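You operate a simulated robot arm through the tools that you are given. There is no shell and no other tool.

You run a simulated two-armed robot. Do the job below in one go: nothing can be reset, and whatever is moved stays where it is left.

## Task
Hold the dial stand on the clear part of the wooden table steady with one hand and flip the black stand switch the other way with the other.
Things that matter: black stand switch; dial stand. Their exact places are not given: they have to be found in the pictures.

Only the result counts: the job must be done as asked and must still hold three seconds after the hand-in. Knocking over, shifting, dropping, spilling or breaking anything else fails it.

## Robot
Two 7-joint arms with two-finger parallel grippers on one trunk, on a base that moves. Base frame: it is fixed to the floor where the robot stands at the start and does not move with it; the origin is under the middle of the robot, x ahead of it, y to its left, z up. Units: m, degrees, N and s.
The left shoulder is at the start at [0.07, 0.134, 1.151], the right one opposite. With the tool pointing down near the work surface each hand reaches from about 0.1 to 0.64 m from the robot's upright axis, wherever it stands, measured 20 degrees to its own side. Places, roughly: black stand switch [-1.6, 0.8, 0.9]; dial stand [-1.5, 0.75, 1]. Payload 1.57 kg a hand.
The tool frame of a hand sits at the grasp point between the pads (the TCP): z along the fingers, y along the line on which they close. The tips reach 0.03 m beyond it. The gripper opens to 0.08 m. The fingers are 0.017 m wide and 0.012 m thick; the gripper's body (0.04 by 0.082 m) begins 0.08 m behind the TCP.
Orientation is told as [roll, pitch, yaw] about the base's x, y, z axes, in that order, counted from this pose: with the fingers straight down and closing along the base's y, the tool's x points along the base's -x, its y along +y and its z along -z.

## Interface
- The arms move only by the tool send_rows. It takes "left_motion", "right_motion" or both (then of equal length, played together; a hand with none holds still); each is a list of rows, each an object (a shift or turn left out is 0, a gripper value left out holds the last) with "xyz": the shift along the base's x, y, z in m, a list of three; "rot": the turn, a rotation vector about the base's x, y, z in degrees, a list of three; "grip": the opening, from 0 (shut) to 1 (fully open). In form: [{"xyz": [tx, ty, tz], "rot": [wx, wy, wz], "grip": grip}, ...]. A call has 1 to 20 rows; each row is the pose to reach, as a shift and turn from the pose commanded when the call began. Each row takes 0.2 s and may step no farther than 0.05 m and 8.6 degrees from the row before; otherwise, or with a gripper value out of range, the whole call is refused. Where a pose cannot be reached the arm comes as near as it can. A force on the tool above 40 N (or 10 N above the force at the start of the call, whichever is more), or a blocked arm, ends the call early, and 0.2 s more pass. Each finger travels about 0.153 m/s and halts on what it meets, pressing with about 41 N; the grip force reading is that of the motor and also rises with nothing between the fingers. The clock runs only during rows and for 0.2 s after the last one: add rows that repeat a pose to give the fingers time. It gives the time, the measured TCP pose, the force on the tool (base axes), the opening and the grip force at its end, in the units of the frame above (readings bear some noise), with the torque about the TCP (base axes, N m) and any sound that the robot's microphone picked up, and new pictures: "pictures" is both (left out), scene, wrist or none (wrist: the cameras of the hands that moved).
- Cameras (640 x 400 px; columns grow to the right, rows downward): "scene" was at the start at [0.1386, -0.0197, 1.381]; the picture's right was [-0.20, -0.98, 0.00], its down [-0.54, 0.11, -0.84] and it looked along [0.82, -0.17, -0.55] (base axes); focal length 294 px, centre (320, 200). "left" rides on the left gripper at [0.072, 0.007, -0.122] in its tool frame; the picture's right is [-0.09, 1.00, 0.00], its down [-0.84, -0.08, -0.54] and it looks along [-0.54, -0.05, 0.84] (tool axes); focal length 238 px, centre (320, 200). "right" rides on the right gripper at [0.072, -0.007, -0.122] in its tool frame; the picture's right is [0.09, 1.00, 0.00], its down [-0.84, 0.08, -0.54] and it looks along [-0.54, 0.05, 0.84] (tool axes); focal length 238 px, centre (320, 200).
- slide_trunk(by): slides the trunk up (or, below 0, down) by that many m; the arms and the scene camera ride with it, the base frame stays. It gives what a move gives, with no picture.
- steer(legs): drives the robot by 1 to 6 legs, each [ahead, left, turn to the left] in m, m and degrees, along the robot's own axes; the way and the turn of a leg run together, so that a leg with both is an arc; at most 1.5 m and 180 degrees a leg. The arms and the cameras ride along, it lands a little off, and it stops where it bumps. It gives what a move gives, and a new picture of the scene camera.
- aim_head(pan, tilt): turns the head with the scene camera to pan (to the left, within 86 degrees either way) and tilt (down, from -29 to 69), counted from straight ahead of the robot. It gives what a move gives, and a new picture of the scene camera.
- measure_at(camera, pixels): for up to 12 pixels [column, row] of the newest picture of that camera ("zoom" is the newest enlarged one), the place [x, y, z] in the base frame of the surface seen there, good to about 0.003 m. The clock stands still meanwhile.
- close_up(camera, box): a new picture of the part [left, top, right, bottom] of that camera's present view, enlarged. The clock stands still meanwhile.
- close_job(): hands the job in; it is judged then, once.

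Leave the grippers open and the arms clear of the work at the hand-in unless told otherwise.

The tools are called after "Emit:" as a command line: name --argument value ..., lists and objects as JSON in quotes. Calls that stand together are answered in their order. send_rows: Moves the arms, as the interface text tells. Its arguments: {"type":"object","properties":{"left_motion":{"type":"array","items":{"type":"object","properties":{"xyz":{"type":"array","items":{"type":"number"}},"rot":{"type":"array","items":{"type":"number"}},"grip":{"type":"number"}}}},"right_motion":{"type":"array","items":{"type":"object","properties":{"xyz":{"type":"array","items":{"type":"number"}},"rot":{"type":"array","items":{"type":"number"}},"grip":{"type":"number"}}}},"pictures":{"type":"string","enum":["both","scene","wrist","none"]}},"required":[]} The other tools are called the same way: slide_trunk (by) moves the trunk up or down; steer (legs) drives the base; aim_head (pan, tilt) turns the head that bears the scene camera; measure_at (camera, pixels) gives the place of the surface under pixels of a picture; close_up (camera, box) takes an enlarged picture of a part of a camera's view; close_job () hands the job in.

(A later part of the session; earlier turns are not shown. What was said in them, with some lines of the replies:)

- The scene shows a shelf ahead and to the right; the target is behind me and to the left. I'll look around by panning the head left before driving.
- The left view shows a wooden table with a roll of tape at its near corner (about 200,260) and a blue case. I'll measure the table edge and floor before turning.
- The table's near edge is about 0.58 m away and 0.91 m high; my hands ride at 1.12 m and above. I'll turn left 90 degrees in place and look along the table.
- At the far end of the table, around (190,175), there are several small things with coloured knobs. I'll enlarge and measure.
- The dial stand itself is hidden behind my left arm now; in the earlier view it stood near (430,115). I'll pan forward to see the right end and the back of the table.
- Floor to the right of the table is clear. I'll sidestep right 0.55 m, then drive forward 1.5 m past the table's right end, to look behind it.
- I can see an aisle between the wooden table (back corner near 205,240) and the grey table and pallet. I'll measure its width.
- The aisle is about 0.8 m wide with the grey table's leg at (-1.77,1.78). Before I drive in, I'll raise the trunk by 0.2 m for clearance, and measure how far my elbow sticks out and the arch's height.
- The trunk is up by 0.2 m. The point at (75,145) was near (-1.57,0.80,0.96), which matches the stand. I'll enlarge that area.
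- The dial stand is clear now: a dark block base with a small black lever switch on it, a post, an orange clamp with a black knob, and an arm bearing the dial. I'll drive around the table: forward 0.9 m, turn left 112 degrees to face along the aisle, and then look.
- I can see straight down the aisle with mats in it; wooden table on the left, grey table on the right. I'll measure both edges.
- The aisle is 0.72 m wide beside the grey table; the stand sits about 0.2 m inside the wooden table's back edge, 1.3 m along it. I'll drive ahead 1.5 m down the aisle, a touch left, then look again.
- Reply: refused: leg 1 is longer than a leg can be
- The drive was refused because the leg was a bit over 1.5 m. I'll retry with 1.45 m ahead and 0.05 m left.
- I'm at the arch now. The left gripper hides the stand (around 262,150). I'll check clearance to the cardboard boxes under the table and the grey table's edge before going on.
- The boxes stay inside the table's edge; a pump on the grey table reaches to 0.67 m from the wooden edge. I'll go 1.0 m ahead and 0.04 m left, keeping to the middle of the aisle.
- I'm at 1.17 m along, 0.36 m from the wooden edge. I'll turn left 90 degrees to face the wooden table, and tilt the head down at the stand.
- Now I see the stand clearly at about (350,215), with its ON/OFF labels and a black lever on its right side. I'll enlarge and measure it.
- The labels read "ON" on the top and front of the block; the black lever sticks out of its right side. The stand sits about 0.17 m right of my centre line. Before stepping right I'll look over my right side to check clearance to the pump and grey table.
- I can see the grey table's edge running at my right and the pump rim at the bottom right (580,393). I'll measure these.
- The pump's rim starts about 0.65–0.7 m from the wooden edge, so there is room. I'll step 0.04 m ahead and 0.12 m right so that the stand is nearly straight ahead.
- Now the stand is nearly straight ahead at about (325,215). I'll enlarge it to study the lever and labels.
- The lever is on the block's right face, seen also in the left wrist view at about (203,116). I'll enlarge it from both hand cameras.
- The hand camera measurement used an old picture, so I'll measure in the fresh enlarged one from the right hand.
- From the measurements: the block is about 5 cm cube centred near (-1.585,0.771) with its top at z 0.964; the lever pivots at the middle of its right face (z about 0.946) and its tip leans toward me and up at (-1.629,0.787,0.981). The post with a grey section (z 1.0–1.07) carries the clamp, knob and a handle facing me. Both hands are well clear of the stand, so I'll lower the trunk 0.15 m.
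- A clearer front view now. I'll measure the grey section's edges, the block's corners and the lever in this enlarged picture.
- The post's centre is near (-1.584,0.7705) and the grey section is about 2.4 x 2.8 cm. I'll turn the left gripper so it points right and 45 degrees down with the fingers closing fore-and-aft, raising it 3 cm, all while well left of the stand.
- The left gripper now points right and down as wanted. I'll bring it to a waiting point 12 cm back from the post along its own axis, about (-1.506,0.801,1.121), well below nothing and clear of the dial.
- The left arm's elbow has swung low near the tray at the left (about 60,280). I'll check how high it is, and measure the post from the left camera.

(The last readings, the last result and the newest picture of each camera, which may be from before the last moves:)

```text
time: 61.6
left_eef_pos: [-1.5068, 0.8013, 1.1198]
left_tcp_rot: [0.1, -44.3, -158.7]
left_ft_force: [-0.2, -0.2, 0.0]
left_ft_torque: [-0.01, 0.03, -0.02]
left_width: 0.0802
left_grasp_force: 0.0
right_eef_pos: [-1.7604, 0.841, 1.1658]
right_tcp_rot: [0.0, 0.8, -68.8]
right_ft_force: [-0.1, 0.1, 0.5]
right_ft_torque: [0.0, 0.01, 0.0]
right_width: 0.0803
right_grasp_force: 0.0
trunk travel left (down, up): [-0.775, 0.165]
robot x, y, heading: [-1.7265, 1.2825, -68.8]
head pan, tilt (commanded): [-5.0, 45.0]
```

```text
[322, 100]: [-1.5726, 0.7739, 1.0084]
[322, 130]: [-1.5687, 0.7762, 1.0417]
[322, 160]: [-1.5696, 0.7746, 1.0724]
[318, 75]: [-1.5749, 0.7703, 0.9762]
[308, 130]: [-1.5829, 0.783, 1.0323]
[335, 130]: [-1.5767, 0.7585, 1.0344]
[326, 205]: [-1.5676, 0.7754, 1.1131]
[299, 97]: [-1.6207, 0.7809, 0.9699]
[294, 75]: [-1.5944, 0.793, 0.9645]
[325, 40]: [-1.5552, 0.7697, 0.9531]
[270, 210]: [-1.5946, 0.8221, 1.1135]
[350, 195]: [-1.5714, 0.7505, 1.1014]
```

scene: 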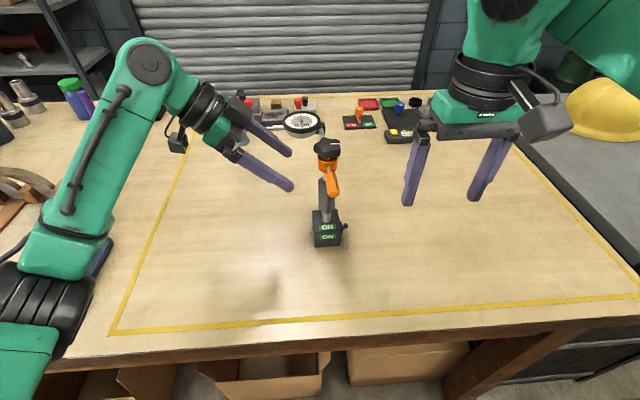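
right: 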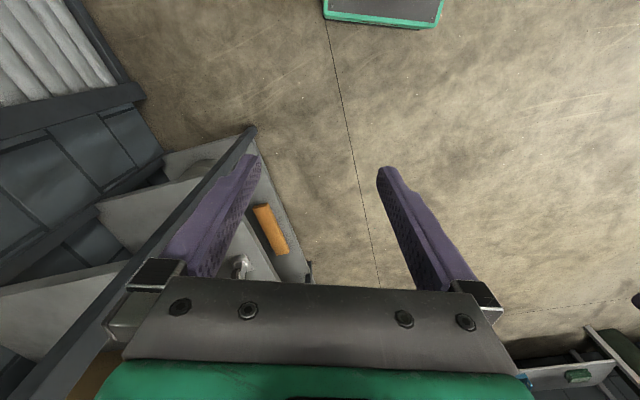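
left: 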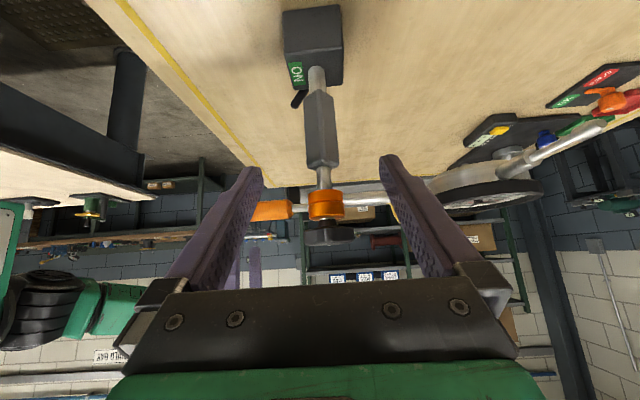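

The elbow is at z 1.12 and clear of everything. The post centre reads (-1.583,0.770), and the left gripper is lined up within 2 mm. Before gripping, I'll get the right hand ready: shut its fingers and turn it in place to point left and 45 degrees down, mirrored to the left.

Emit:
send_rows --right_motion '[{"rot": [-1.65, -3.8, 7.08], "grip": 0}, {"rot": [-3.31, -7.6, 14.15]}, {"rot": [-4.96, -11.41, 21.23]}, {"rot": [-6.62, -15.22, 28.3]}, {"rot": [-8.27, -19.02, 35.38]}, {"rot": [-9.93, -22.83, 42.45]}, {"rot": [-11.58, -26.63, 49.53]}, {"rot": [-13.23, -30.43, 56.6]}, {"rot": [-14.89, -34.24, 63.68]}, {"rot": [-16.54, -38.04, 70.75]}, {"rot": [-18.2, -41.85, 77.83]}, {"rot": [-19.85, -45.65, 84.9]}, {"rot": [-19.85, -45.65, 84.9]}]' --pictures "both"

```text
time: 64.4
left_eef_pos: [-1.5074, 0.8019, 1.1199]
left_tcp_rot: [0.1, -44.3, -158.6]
left_ft_force: [-0.5, -0.8, -0.7]
left_ft_torque: [0.0, 0.01, 0.03]
left_width: 0.08
left_grasp_force: 0.1
right_eef_pos: [-1.715, 1.0514, 1.2372]
right_tcp_rot: [0.1, -44.2, 21.2]
right_ft_force: [-0.2, -0.1, 0.1]
right_ft_torque: [0.05, 0.0, 0.02]
right_width: 0.0
right_grasp_force: 21.5
right hand out of reach, approached as far as the arm can: row 5, 6, 7, 8, 9, 10, 11, 12, 13
trunk travel left (down, up): [-0.775, 0.165]
robot x, y, heading: [-1.7246, 1.283, -68.9]
head pan, tilt (commanded): [-5.0, 45.0]
```

scene: 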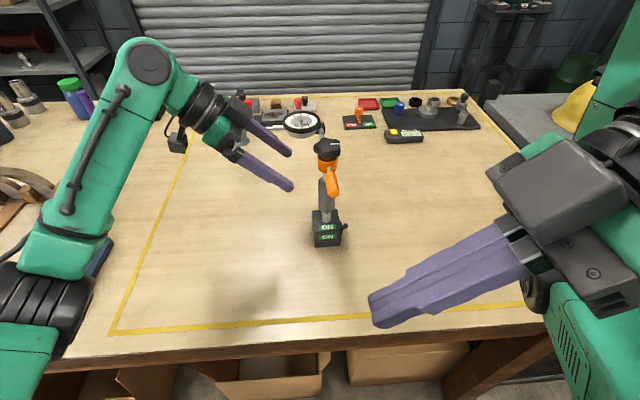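
right: 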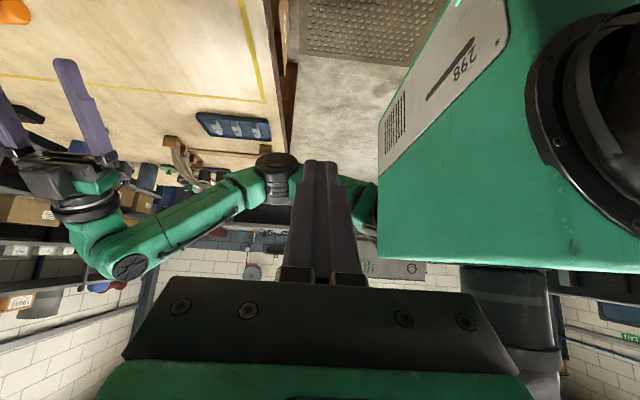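

The right arm could not do that turn there (it backed away toward me). I'll undo it and instead use the natural downward pose with just a 30-degree lean to the left, which also clears the handle. First reversing the turn.

Emit:
send_rows --right_motion '[{"rot": [1.65, 3.8, -7.08]}, {"rot": [3.31, 7.6, -14.15]}, {"rot": [4.96, 11.41, -21.23]}, {"rot": [6.62, 15.22, -28.3]}, {"rot": [8.27, 19.02, -35.38]}, {"rot": [9.93, 22.83, -42.45]}, {"rot": [11.58, 26.63, -49.53]}, {"rot": [13.23, 30.43, -56.6]}, {"rot": [14.89, 34.24, -63.68]}, {"rot": [16.54, 38.04, -70.75]}, {"rot": [18.2, 41.85, -77.83]}, {"rot": [19.85, 45.65, -84.9]}, {"rot": [19.85, 45.65, -84.9]}]' --pictures "scene"

```text
time: 67.2
left_eef_pos: [-1.5069, 0.8016, 1.1203]
left_tcp_rot: [0.1, -44.1, -158.7]
left_ft_force: [-0.6, 0.3, -0.4]
left_ft_torque: [-0.01, 0.01, 0.01]
left_width: 0.0802
left_grasp_force: 0.0
right_eef_pos: [-1.7101, 1.0505, 1.2493]
right_tcp_rot: [-0.1, 0.9, -68.8]
right_ft_force: [0.7, -0.8, 0.3]
right_ft_torque: [0.03, -0.02, -0.01]
right_width: 0.0005
right_grasp_force: 20.8
trunk travel left (down, up): [-0.775, 0.165]
robot x, y, heading: [-1.7234, 1.2821, -68.6]
head pan, tilt (commanded): [-5.0, 45.0]
```

scene: 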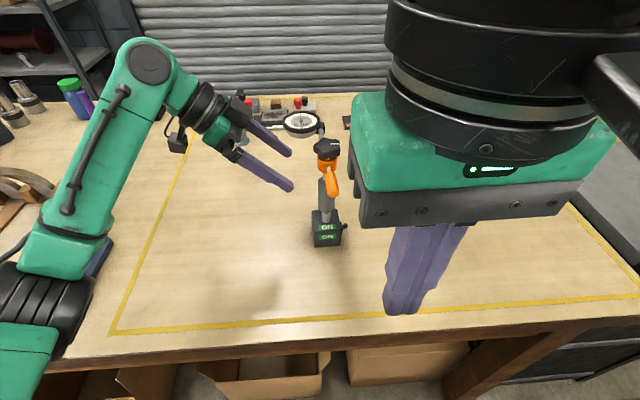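

The right hand is upright again near me, at (-1.710,1.051,1.249). I'll move it out to the right of the stand, at about (-1.703,0.788,1.075), while leaning it 30 degrees so that its shut fingers point down and left toward the lever.

Emit:
send_rows --right_motion '[{"xyz": [0.0009, -0.0328, -0.0218], "rot": [1.36, -3.5, 0], "grip": 0}, {"xyz": [0.0019, -0.0656, -0.0436], "rot": [2.71, -6.99, 0]}, {"xyz": [0.0028, -0.0984, -0.0654], "rot": [4.07, -10.49, 0]}, {"xyz": [0.0038, -0.1312, -0.0872], "rot": [5.42, -13.98, 0]}, {"xyz": [0.0047, -0.1641, -0.1091], "rot": [6.78, -17.48, 0]}, {"xyz": [0.0056, -0.1969, -0.1309], "rot": [8.14, -20.98, 0]}, {"xyz": [0.0066, -0.2297, -0.1527], "rot": [9.49, -24.47, 0]}, {"xyz": [0.0075, -0.2625, -0.1745], "rot": [10.85, -27.97, 0]}, {"xyz": [0.0075, -0.2625, -0.1745], "rot": [10.85, -27.97, 0]}]' --pictures "both"

```text
time: 69.2
left_eef_pos: [-1.5074, 0.8024, 1.1213]
left_tcp_rot: [0.2, -44.2, -158.8]
left_ft_force: [-0.4, -0.5, -0.6]
left_ft_torque: [-0.04, 0.01, -0.02]
left_width: 0.08
left_grasp_force: 0.1
right_eef_pos: [-1.702, 0.7896, 1.0738]
right_tcp_rot: [29.8, 0.6, -68.1]
right_ft_force: [0.2, -0.5, 0.0]
right_ft_torque: [-0.04, -0.04, 0.0]
right_width: 0.0001
right_grasp_force: 21.5
trunk travel left (down, up): [-0.775, 0.165]
robot x, y, heading: [-1.7269, 1.2807, -68.7]
head pan, tilt (commanded): [-5.0, 45.0]
```

scene: 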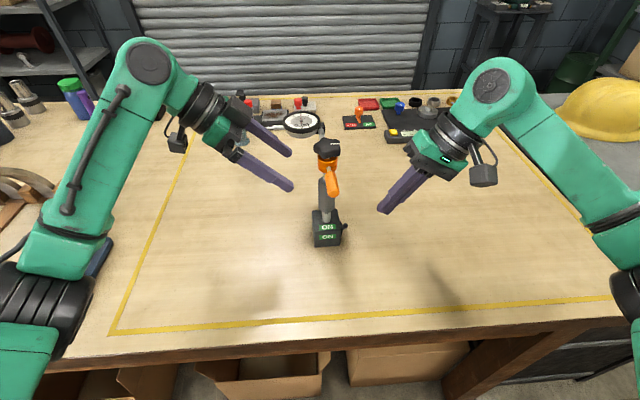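
right: 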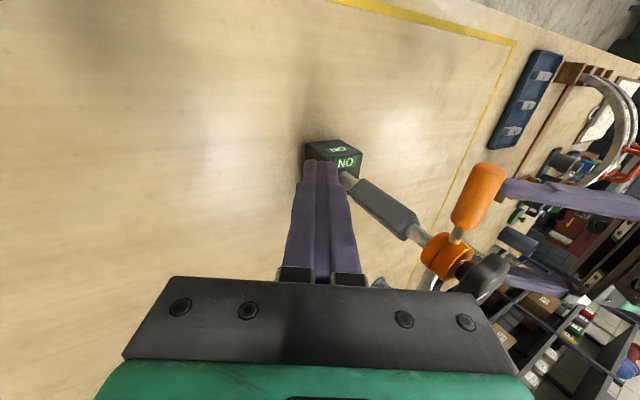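

The right hand is posed well. Its fingers hide the lever from its own camera, so I'll slide it 5 cm to the right for one look at the lever's face.

Emit:
send_rows --right_motion '[{"xyz": [-0.0233, -0.009, 0]}, {"xyz": [-0.0466, -0.0181, 0]}, {"xyz": [-0.0466, -0.0181, 0]}]' --pictures "wrist"

Emit:
close_up --camera "right" --box '[310, 120, 420, 220]'

```text
time: 70.0
left_eef_pos: [-1.5066, 0.8013, 1.1214]
left_tcp_rot: [0.1, -44.3, -158.7]
left_ft_force: [0.6, -0.8, 0.7]
left_ft_torque: [-0.04, -0.03, -0.02]
left_width: 0.0801
left_grasp_force: 0.1
right_eef_pos: [-1.7512, 0.7698, 1.0749]
right_tcp_rot: [29.9, 0.7, -68.3]
right_ft_force: [1.1, 0.3, -0.1]
right_ft_torque: [0.0, -0.03, 0.01]
right_width: 0.0
right_grasp_force: 21.3
trunk travel left (down, up): [-0.775, 0.165]
robot x, y, heading: [-1.7243, 1.2823, -68.9]
head pan, tilt (commanded): [-5.0, 45.0]
```

right: 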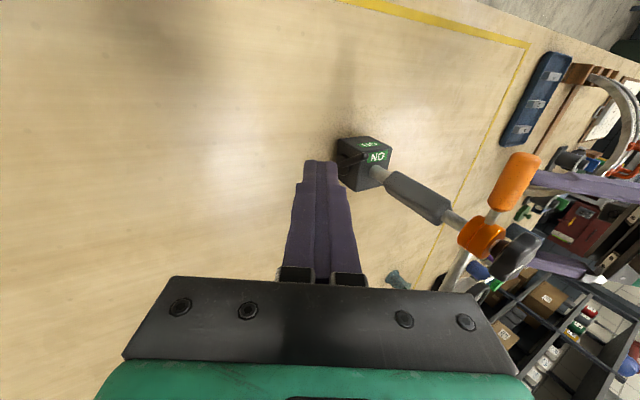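

```text
4.00 times, centred on (365, 170) of right
```

zoom: 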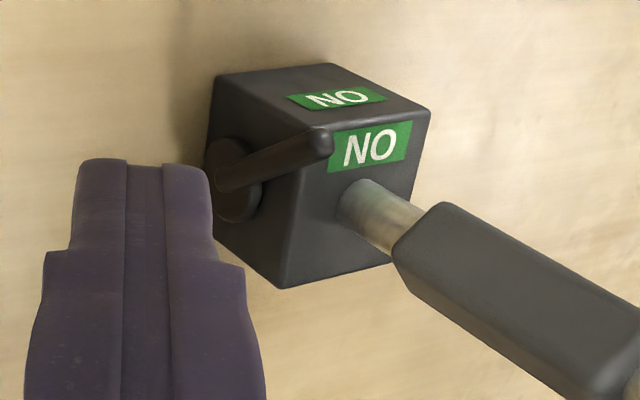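

The lever is plain now: a black rod on a round disc on the right face, running from the pivot (235,185) to the tip (322,140), leaning up and toward me, next to the "ON" label. I'll measure its ends.

Emit:
measure_at --camera "zoom" --pixels '[[232, 182], [260, 170], [285, 157], [305, 147], [322, 140], [225, 195], [240, 150], [300, 130], [288, 285], [217, 78], [430, 112], [250, 195]]'

```text
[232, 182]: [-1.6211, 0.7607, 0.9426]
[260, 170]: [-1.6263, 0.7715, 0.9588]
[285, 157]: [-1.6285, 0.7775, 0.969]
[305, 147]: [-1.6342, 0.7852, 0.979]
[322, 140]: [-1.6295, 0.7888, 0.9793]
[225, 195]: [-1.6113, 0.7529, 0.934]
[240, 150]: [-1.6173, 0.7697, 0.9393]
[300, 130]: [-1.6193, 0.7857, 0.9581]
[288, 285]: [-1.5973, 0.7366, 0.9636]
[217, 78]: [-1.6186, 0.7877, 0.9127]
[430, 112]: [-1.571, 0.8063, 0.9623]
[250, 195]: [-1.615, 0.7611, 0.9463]
```

The lever leans about 38 degrees from upright toward me, with its tip about 3.3 cm on my side of the pivot, so I'll push it away from me over the top. To check finger-tip calibration, I'll measure the right fingertips too.

Emit:
measure_at --camera "zoom" --pixels '[[145, 172], [203, 172], [88, 170], [205, 200], [75, 225], [209, 240], [145, 162]]'

```text
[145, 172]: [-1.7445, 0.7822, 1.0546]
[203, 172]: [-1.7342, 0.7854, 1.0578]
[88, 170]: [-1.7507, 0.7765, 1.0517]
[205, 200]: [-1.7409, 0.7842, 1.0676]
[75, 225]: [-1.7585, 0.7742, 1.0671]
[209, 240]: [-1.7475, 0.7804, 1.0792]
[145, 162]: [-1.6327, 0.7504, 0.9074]
```

The fingertip readings agree with the pose within about 1 mm. Now the left hand goes in along its axis, 12 cm in small steps, so that the post sits between its open fingers at z 1.035.

Emit:
send_rows --left_motion '[{"xyz": [-0.0095, -0.004, -0.0108]}, {"xyz": [-0.019, -0.0079, -0.0215]}, {"xyz": [-0.0285, -0.0119, -0.0323]}, {"xyz": [-0.038, -0.0158, -0.043]}, {"xyz": [-0.0475, -0.0198, -0.0538]}, {"xyz": [-0.057, -0.0237, -0.0645]}, {"xyz": [-0.0665, -0.0277, -0.0753]}, {"xyz": [-0.076, -0.0316, -0.086]}, {"xyz": [-0.076, -0.0316, -0.086]}]' --pictures "both"

Emit:
close_up --camera "scene" --box '[240, 120, 430, 260]'

```text
time: 72.0
left_eef_pos: [-1.5838, 0.7706, 1.0353]
left_tcp_rot: [0.2, -44.3, -158.7]
left_ft_force: [0.1, 0.2, 0.7]
left_ft_torque: [0.01, -0.03, -0.01]
left_width: 0.0797
left_grasp_force: 0.0
right_eef_pos: [-1.7502, 0.7702, 1.0746]
right_tcp_rot: [29.9, 0.7, -68.3]
right_ft_force: [-0.6, 0.1, 0.3]
right_ft_torque: [-0.02, -0.03, 0.01]
right_width: 0.0
right_grasp_force: 21.1
trunk travel left (down, up): [-0.775, 0.165]
robot x, y, heading: [-1.7226, 1.2809, -68.9]
head pan, tilt (commanded): [-5.0, 45.0]
```

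scene: 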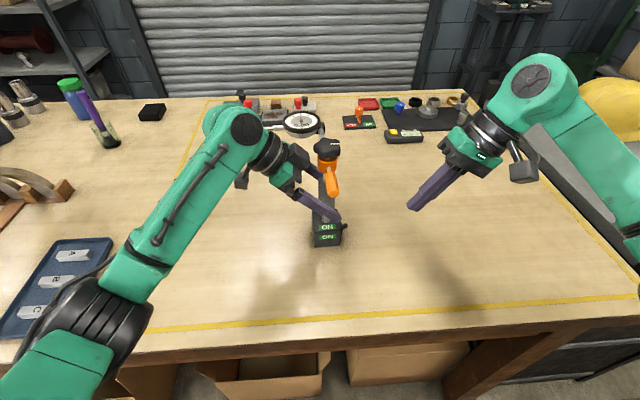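
left: 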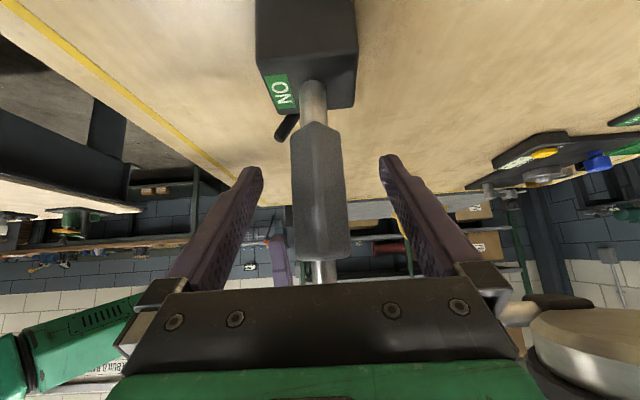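

```text
2.86 times, centred on (335, 190) of scene
```

zoom: 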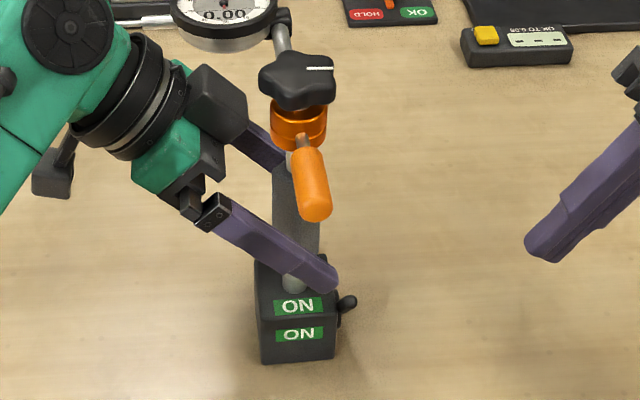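

The post is between the left fingers and centred. I'll close the left fingers partway to 0.45 first and check the gaps.

Emit:
send_rows --left_motion '[{"grip": 0.45}, {"grip": 0.45}, {"grip": 0.45}]' --pictures "wrist"

Emit:
close_up --camera "left" --box '[220, 100, 430, 300]'

```text
time: 72.8
left_eef_pos: [-1.5821, 0.7707, 1.0365]
left_tcp_rot: [0.2, -44.2, -158.7]
left_ft_force: [-1.0, 1.7, -0.2]
left_ft_torque: [0.01, 0.04, 0.0]
left_width: 0.0376
left_grasp_force: 0.8
right_eef_pos: [-1.7506, 0.7712, 1.0748]
right_tcp_rot: [29.9, 0.7, -68.3]
right_ft_force: [-0.9, -1.0, 0.4]
right_ft_torque: [0.02, 0.01, 0.03]
right_width: 0.0001
right_grasp_force: 21.4
trunk travel left (down, up): [-0.775, 0.165]
robot x, y, heading: [-1.7228, 1.2856, -68.6]
head pan, tilt (commanded): [-5.0, 45.0]
```

left: 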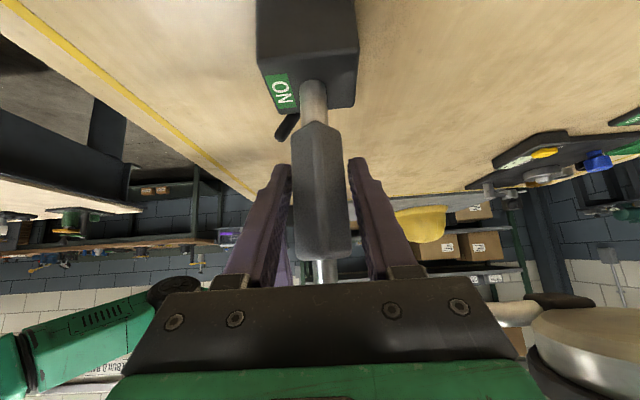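

```text
2.00 times, centred on (325, 200) of left
```

zoom: 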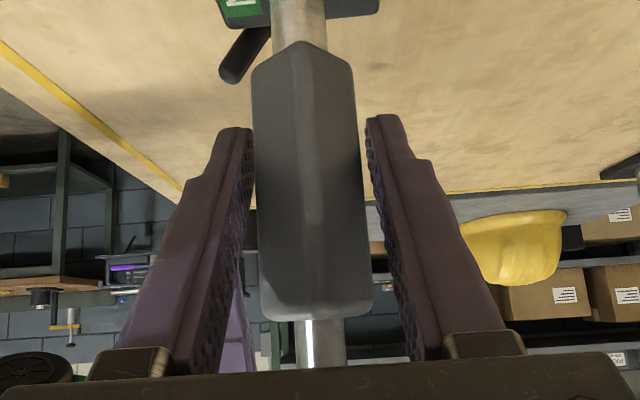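

At the grasp point (zoom 308,184) the post is centred with about 3 mm on each side. I'll close the left fingers fully on the grey section.

Emit:
send_rows --left_motion '[{"grip": 0}, {"grip": 0}, {"grip": 0}]' --pictures "both"

Emit:
close_up --camera "scene" --box '[240, 120, 430, 260]'

```text
time: 73.6
left_eef_pos: [-1.583, 0.7714, 1.0362]
left_tcp_rot: [0.1, -44.1, -158.6]
left_ft_force: [-1.4, 4.1, -0.8]
left_ft_torque: [0.16, 0.21, 0.05]
left_width: 0.0361
left_grasp_force: 40.8
right_eef_pos: [-1.7503, 0.7705, 1.0748]
right_tcp_rot: [29.9, 0.7, -68.3]
right_ft_force: [0.6, -0.1, 0.0]
right_ft_torque: [0.03, -0.01, 0.02]
right_width: 0.0
right_grasp_force: 21.4
trunk travel left (down, up): [-0.775, 0.165]
robot x, y, heading: [-1.7255, 1.2796, -68.6]
head pan, tilt (commanded): [-5.0, 45.0]
```

scene: 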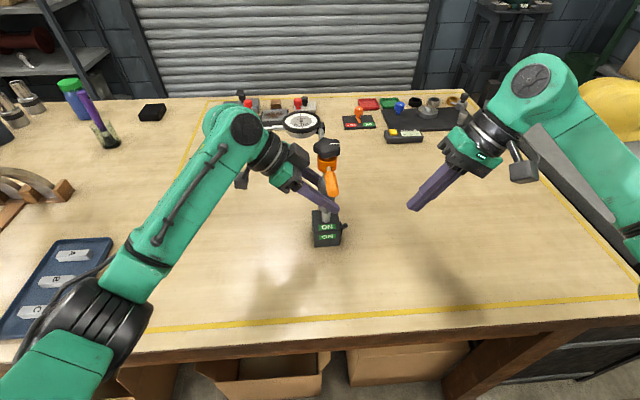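
left: 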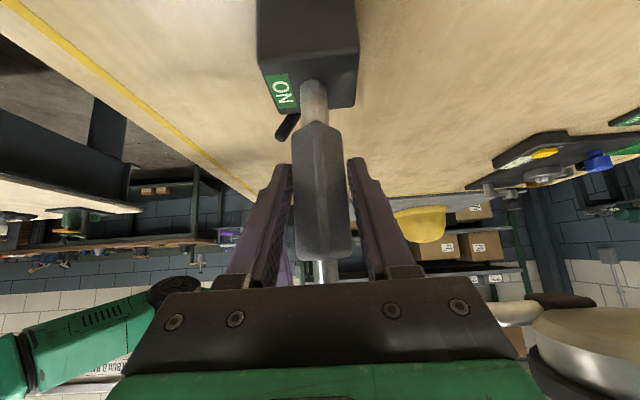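

```text
2.86 times, centred on (335, 190) of scene
```

zoom: 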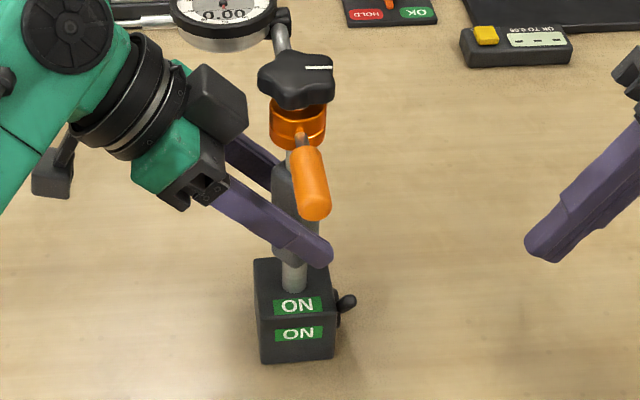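

The left hand holds the post (width 0.036, grip force 41 N), and the stand hasn't visibly moved. I'll re-measure the lever and block to see whether it shifted.

Emit:
measure_at --camera "zoom" --pixels '[[347, 301], [342, 304], [336, 308], [257, 315], [334, 312], [258, 322], [333, 318], [263, 358]]'

```text
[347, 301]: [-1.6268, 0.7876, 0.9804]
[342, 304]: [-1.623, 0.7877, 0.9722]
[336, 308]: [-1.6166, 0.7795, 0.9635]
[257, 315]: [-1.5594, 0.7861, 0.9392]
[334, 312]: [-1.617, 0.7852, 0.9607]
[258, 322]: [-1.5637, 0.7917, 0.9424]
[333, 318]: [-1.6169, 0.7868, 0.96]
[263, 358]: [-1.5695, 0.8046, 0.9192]
```

Nothing shifted. I'll bring the right fingertips beside the lever on my side of it: first left 5 cm, then down along the tool axis to about (-1.656,0.806,0.988).

Emit:
send_rows --right_motion '[{"xyz": [0.0239, 0.0088, 0]}, {"xyz": [0.0477, 0.0175, 0]}, {"xyz": [0.057, 0.0211, -0.0173]}, {"xyz": [0.0663, 0.0247, -0.0346]}, {"xyz": [0.0757, 0.0284, -0.052]}, {"xyz": [0.085, 0.032, -0.0693]}, {"xyz": [0.0943, 0.0356, -0.0866]}, {"xyz": [0.0943, 0.0356, -0.0866]}]' --pictures "both"

Emit:
close_up --camera "scene" --box '[260, 150, 420, 260]'

Emit:
close_up --camera "right" --box '[250, 80, 410, 210]'

```text
time: 75.4
left_eef_pos: [-1.5822, 0.7707, 1.0358]
left_tcp_rot: [0.2, -44.2, -158.7]
left_ft_force: [-1.7, 4.8, 0.5]
left_ft_torque: [0.46, 0.21, 0.04]
left_width: 0.0361
left_grasp_force: 40.5
right_eef_pos: [-1.6539, 0.806, 0.9881]
right_tcp_rot: [29.9, 0.7, -68.4]
right_ft_force: [0.2, 0.8, -0.7]
right_ft_torque: [0.01, -0.02, -0.02]
right_width: 0.0
right_grasp_force: 20.9
trunk travel left (down, up): [-0.775, 0.165]
robot x, y, heading: [-1.7259, 1.2812, -68.8]
head pan, tilt (commanded): [-5.0, 45.0]
```

scene: 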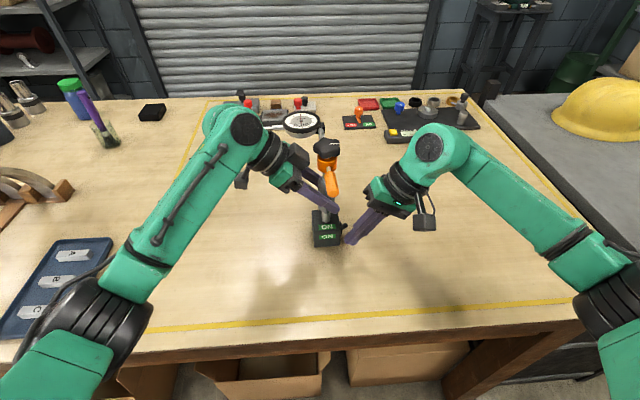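
right: 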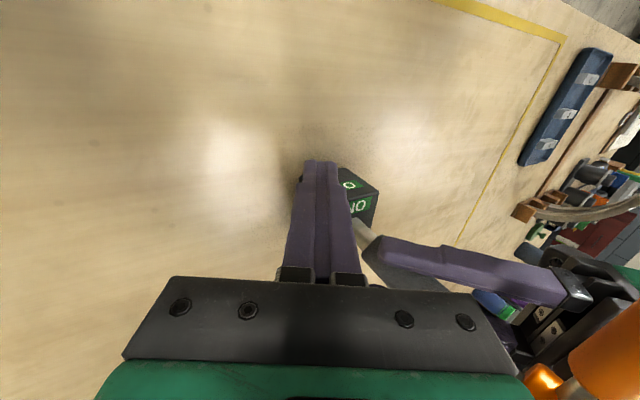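

```text
3.64 times, centred on (340, 205) of scene
```

zoom: 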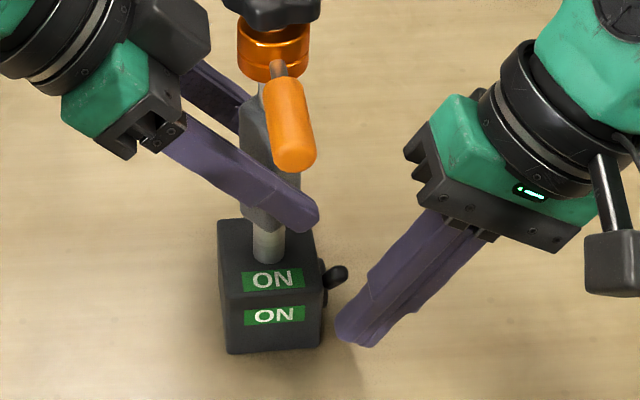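

```text
3.08 times, centred on (330, 145) of right
```

zoom: 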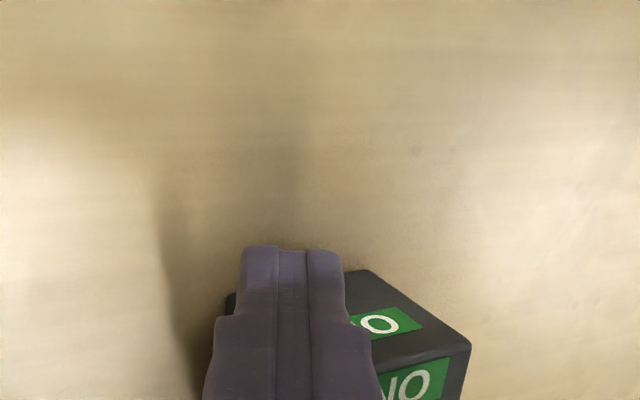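

Everything is placed: right fingertips on my side of the lever, at its height, left hand holding. I'll push straight away from me, 6.5 cm in 1 cm steps, to swing the lever over the top.

Emit:
send_rows --right_motion '[{"xyz": [0.0036, -0.0093, 0]}, {"xyz": [0.0072, -0.0186, 0]}, {"xyz": [0.0108, -0.028, 0]}, {"xyz": [0.0145, -0.0373, 0]}, {"xyz": [0.0181, -0.0466, 0]}, {"xyz": [0.0217, -0.0559, 0]}, {"xyz": [0.0235, -0.0606, 0]}]' --pictures "both"

Emit:
close_up --camera "scene" --box '[260, 150, 420, 260]'

Emit:
close_up --camera "right" --box '[250, 80, 410, 210]'

```text
time: 77.0
left_eef_pos: [-1.5818, 0.7714, 1.0369]
left_tcp_rot: [0.1, -44.2, -158.6]
left_ft_force: [0.5, 1.4, -0.9]
left_ft_torque: [0.62, 0.06, 0.0]
left_width: 0.0363
left_grasp_force: 41.0
right_eef_pos: [-1.6311, 0.7437, 0.9899]
right_tcp_rot: [29.9, 0.7, -68.3]
right_ft_force: [-1.7, 1.6, 1.6]
right_ft_torque: [0.03, 0.04, 0.05]
right_width: 0.0
right_grasp_force: 21.8
trunk travel left (down, up): [-0.775, 0.165]
robot x, y, heading: [-1.7225, 1.2766, -68.9]
head pan, tilt (commanded): [-5.0, 45.0]
```

scene: 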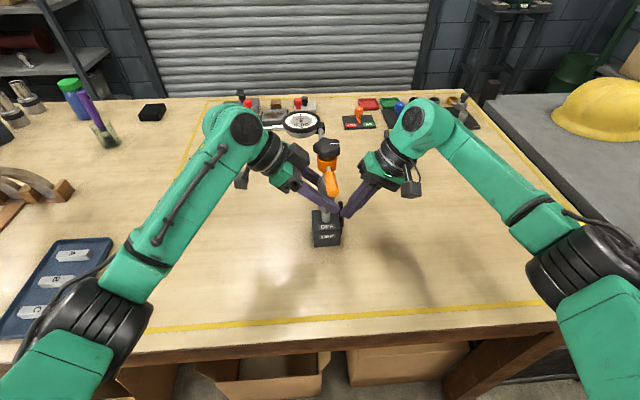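
right: 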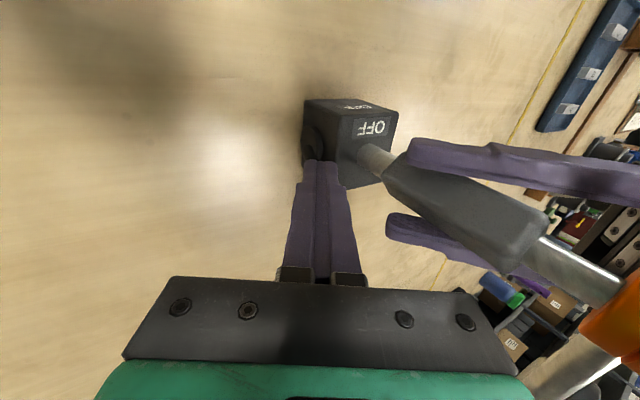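

```text
3.64 times, centred on (340, 205) of scene
```

zoom: 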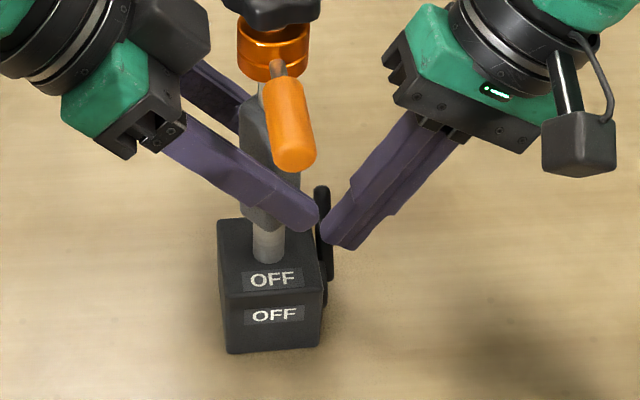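

```text
3.08 times, centred on (330, 145) of right
```

zoom: 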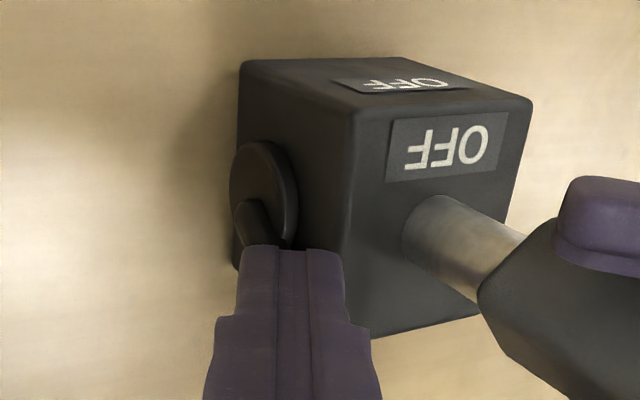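

The labels now read "OFF", so the lever has gone over. I'll check how far the lever leans before deciding whether to push further.

Emit:
close_up --camera "scene" --box '[300, 180, 370, 250]'

```text
5.71 times, centred on (335, 215) of scene
```

zoom: 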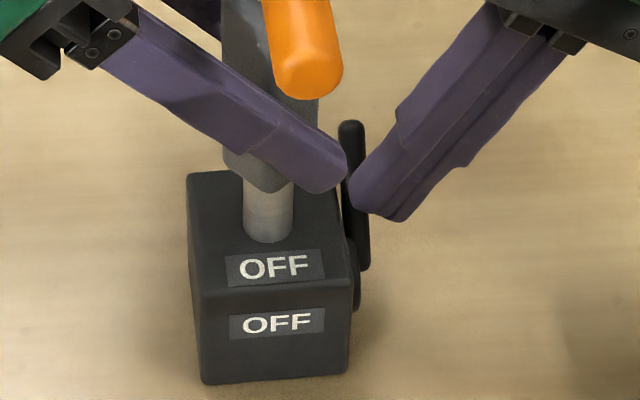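

Emit:
measure_at --camera "zoom" --pixels '[[351, 128], [350, 138], [358, 225], [363, 262], [353, 240], [352, 295], [372, 205], [400, 215]]'

```text
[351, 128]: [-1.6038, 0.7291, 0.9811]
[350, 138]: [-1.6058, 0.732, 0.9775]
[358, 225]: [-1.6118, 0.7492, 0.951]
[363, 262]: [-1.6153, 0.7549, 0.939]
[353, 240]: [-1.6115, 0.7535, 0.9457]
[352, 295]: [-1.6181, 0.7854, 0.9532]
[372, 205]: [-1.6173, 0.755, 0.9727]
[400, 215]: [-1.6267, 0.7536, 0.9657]
```

The lever tip is now at (-1.604,0.729,0.981), a full mirror of where it began, so it is fully flipped to OFF. I'll draw the right hand back: 8 mm toward me, then up and right along its axis 12 cm, leaving the left hand still.

Emit:
send_rows --right_motion '[{"xyz": [-0.0029, 0.0075, 0]}, {"xyz": [-0.0122, 0.0039, 0.0173]}, {"xyz": [-0.0215, 0.0003, 0.0346]}, {"xyz": [-0.0308, -0.0034, 0.052]}, {"xyz": [-0.0402, -0.007, 0.0693]}, {"xyz": [-0.0588, -0.0142, 0.1039]}, {"xyz": [-0.0775, -0.0214, 0.1386]}, {"xyz": [-0.0775, -0.0214, 0.1386]}]' --pictures "both"

Emit:
close_up --camera "scene" --box '[260, 130, 420, 260]'

```text
time: 78.8
left_eef_pos: [-1.5816, 0.7714, 1.036]
left_tcp_rot: [0.1, -44.1, -158.7]
left_ft_force: [-0.2, 3.6, 0.0]
left_ft_torque: [0.5, 0.1, 0.15]
left_width: 0.0366
left_grasp_force: 40.3
right_eef_pos: [-1.7088, 0.7213, 1.1265]
right_tcp_rot: [29.8, 0.7, -68.3]
right_ft_force: [-0.1, -0.3, 0.6]
right_ft_torque: [0.02, 0.0, 0.02]
right_width: 0.0
right_grasp_force: 21.5
trunk travel left (down, up): [-0.775, 0.165]
robot x, y, heading: [-1.7225, 1.2843, -68.5]
head pan, tilt (commanded): [-5.0, 45.0]
```

scene: 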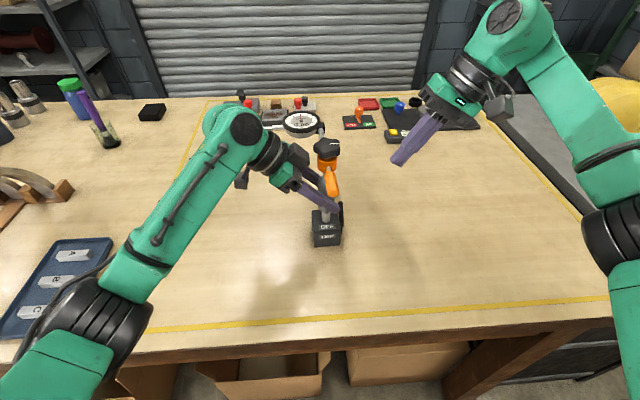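
right: 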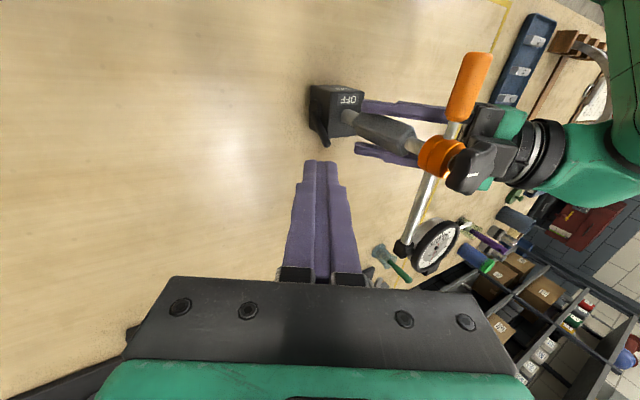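

```text
3.08 times, centred on (340, 195) of scene
```

zoom: 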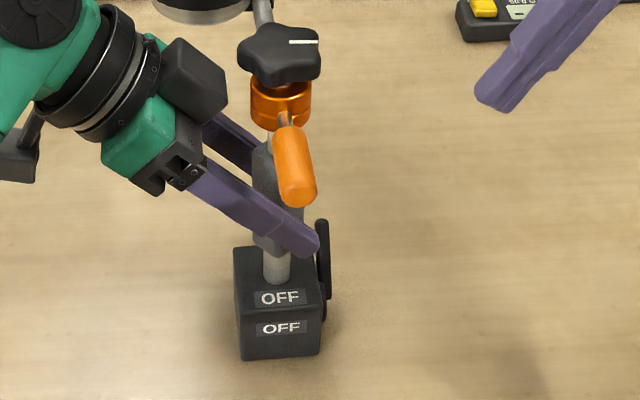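

OFF holds with the right hand away. I'll now open the left gripper in place.

Emit:
send_rows --left_motion '[{"grip": 0.6}, {"grip": 0.8}, {"grip": 1}, {"grip": 1}]' --pictures "both"

```text
time: 79.8
left_eef_pos: [-1.5812, 0.7694, 1.0358]
left_tcp_rot: [0.1, -44.2, -158.7]
left_ft_force: [-0.1, -0.2, 0.2]
left_ft_torque: [0.01, 0.02, -0.01]
left_width: 0.0801
left_grasp_force: 0.1
right_eef_pos: [-1.7084, 0.7219, 1.1272]
right_tcp_rot: [29.9, 0.6, -68.4]
right_ft_force: [-0.8, -0.1, 0.6]
right_ft_torque: [0.01, -0.01, 0.0]
right_width: 0.0002
right_grasp_force: 21.3
trunk travel left (down, up): [-0.775, 0.165]
robot x, y, heading: [-1.727, 1.2835, -68.8]
head pan, tilt (commanded): [-5.0, 45.0]
```

scene: 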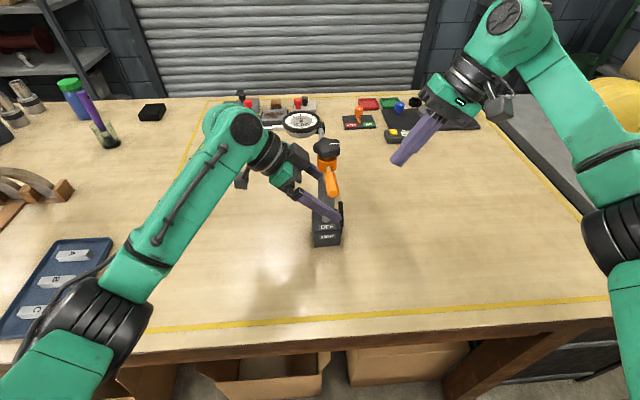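
left: 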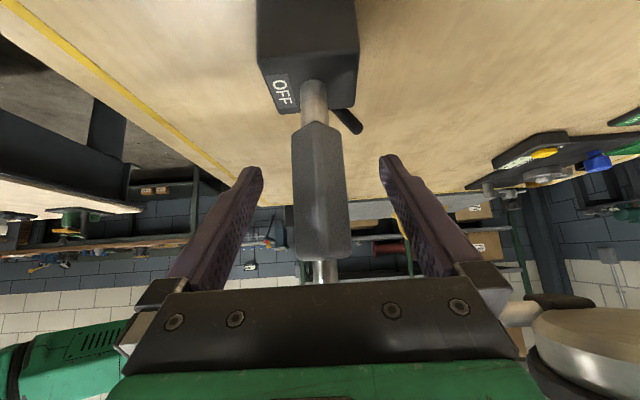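

The left fingers are fully open with clear gaps on both sides of the post and no force. I'll back the left hand out along the same line it came in (up and left 16 cm), and open the right gripper while lifting it a little further away.

Emit:
send_rows --left_motion '[{"xyz": [0.0095, 0.004, 0.0108]}, {"xyz": [0.019, 0.0079, 0.0215]}, {"xyz": [0.0285, 0.0119, 0.0323]}, {"xyz": [0.038, 0.0158, 0.043]}, {"xyz": [0.0475, 0.0198, 0.0538]}, {"xyz": [0.057, 0.0237, 0.0645]}, {"xyz": [0.076, 0.0316, 0.086]}, {"xyz": [0.095, 0.041, 0.108]}, {"xyz": [0.114, 0.05, 0.13]}, {"xyz": [0.114, 0.05, 0.13]}]' --right_motion '[{"xyz": [-0.008, -0.003, 0.006]}, {"xyz": [-0.016, -0.006, 0.012]}, {"xyz": [-0.024, -0.009, 0.018]}, {"xyz": [-0.032, -0.012, 0.024]}, {"xyz": [-0.04, -0.015, 0.03]}, {"xyz": [-0.04, -0.015, 0.03]}, {"xyz": [-0.04, -0.015, 0.03], "grip": 1}, {"xyz": [-0.04, -0.015, 0.03]}, {"xyz": [-0.04, -0.015, 0.03]}, {"xyz": [-0.04, -0.015, 0.03]}]' --pictures "both"

Emit:
close_up --camera "scene" --box '[240, 100, 440, 260]'

```text
time: 82.0
left_eef_pos: [-1.4676, 0.8202, 1.1672]
left_tcp_rot: [0.2, -44.2, -158.5]
left_ft_force: [0.0, -0.2, 0.2]
left_ft_torque: [-0.01, -0.04, 0.01]
left_width: 0.08
left_grasp_force: 0.1
right_eef_pos: [-1.7494, 0.7072, 1.1569]
right_tcp_rot: [29.9, 0.6, -68.3]
right_ft_force: [-0.1, 0.6, -0.5]
right_ft_torque: [-0.01, 0.0, -0.04]
right_width: 0.0799
right_grasp_force: 0.0
trunk travel left (down, up): [-0.775, 0.165]
robot x, y, heading: [-1.7284, 1.2805, -68.7]
head pan, tilt (commanded): [-5.0, 45.0]
```

scene: 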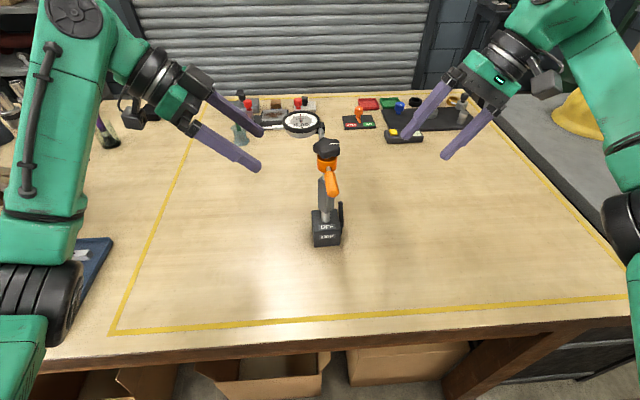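
right: 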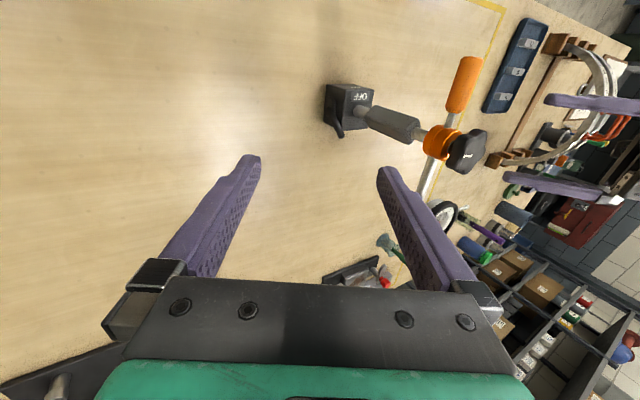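
left: 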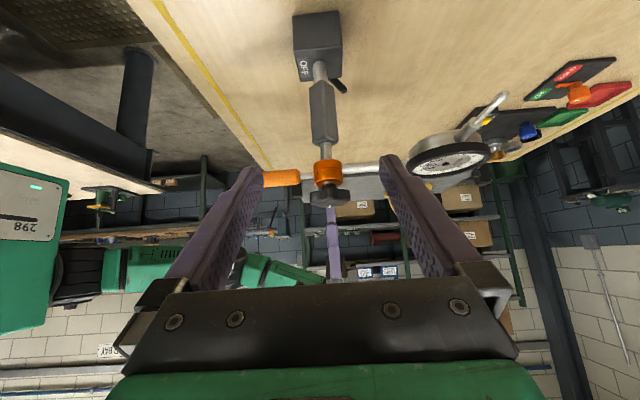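

```text
2.50 times, centred on (340, 180) of scene
```

zoom: 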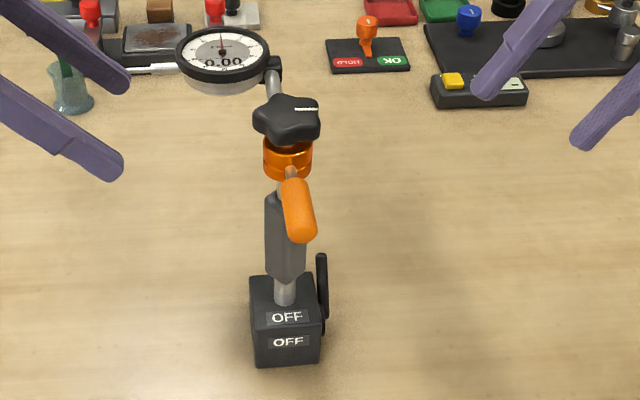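

The stand stands upright, shows OFF, and both hands are open and clear. One last position check of the stand before handing in.

Emit:
measure_at --camera "zoom" --pixels '[[251, 315], [319, 310], [285, 290], [285, 240], [321, 260], [324, 310], [255, 360], [225, 50]]'

Emit:
measure_at --camera "scene" --pixels '[[50, 300], [70, 270], [20, 330], [90, 255]]'

```text
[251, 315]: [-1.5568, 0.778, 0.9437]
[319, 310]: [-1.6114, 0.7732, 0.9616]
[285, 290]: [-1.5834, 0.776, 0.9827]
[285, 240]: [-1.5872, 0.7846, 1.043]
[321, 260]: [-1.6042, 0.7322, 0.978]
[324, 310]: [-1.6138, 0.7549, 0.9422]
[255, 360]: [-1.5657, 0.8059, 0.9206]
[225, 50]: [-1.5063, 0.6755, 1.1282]
```

```text
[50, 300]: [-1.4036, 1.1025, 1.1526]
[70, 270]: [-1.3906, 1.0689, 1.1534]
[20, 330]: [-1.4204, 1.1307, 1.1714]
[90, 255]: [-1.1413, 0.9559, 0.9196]
```

The stand is where it was, within the measuring error (post at about (-1.583,0.776), dial at (-1.506,0.676)). The lever is fully over to OFF, and nothing else was touched. Handing in.

Emit:
close_job

```text
The job is handed in.
```

The black stand switch is flipped from ON to OFF. I held the dial stand by its post with the left hand and pushed the lever over with the right.

- **Switch:** the lever now leans fully the other way, and both labels on the base read "OFF". It stayed there after I took the right hand away and let go with the left.
- **Stand:** it is upright. Its position after release matches where it was at the start, within the measuring error.
- **Other objects:** I saw nothing else moved or touched.
- **Hands:** both grippers were open and clear of the stand when I handed the job in.
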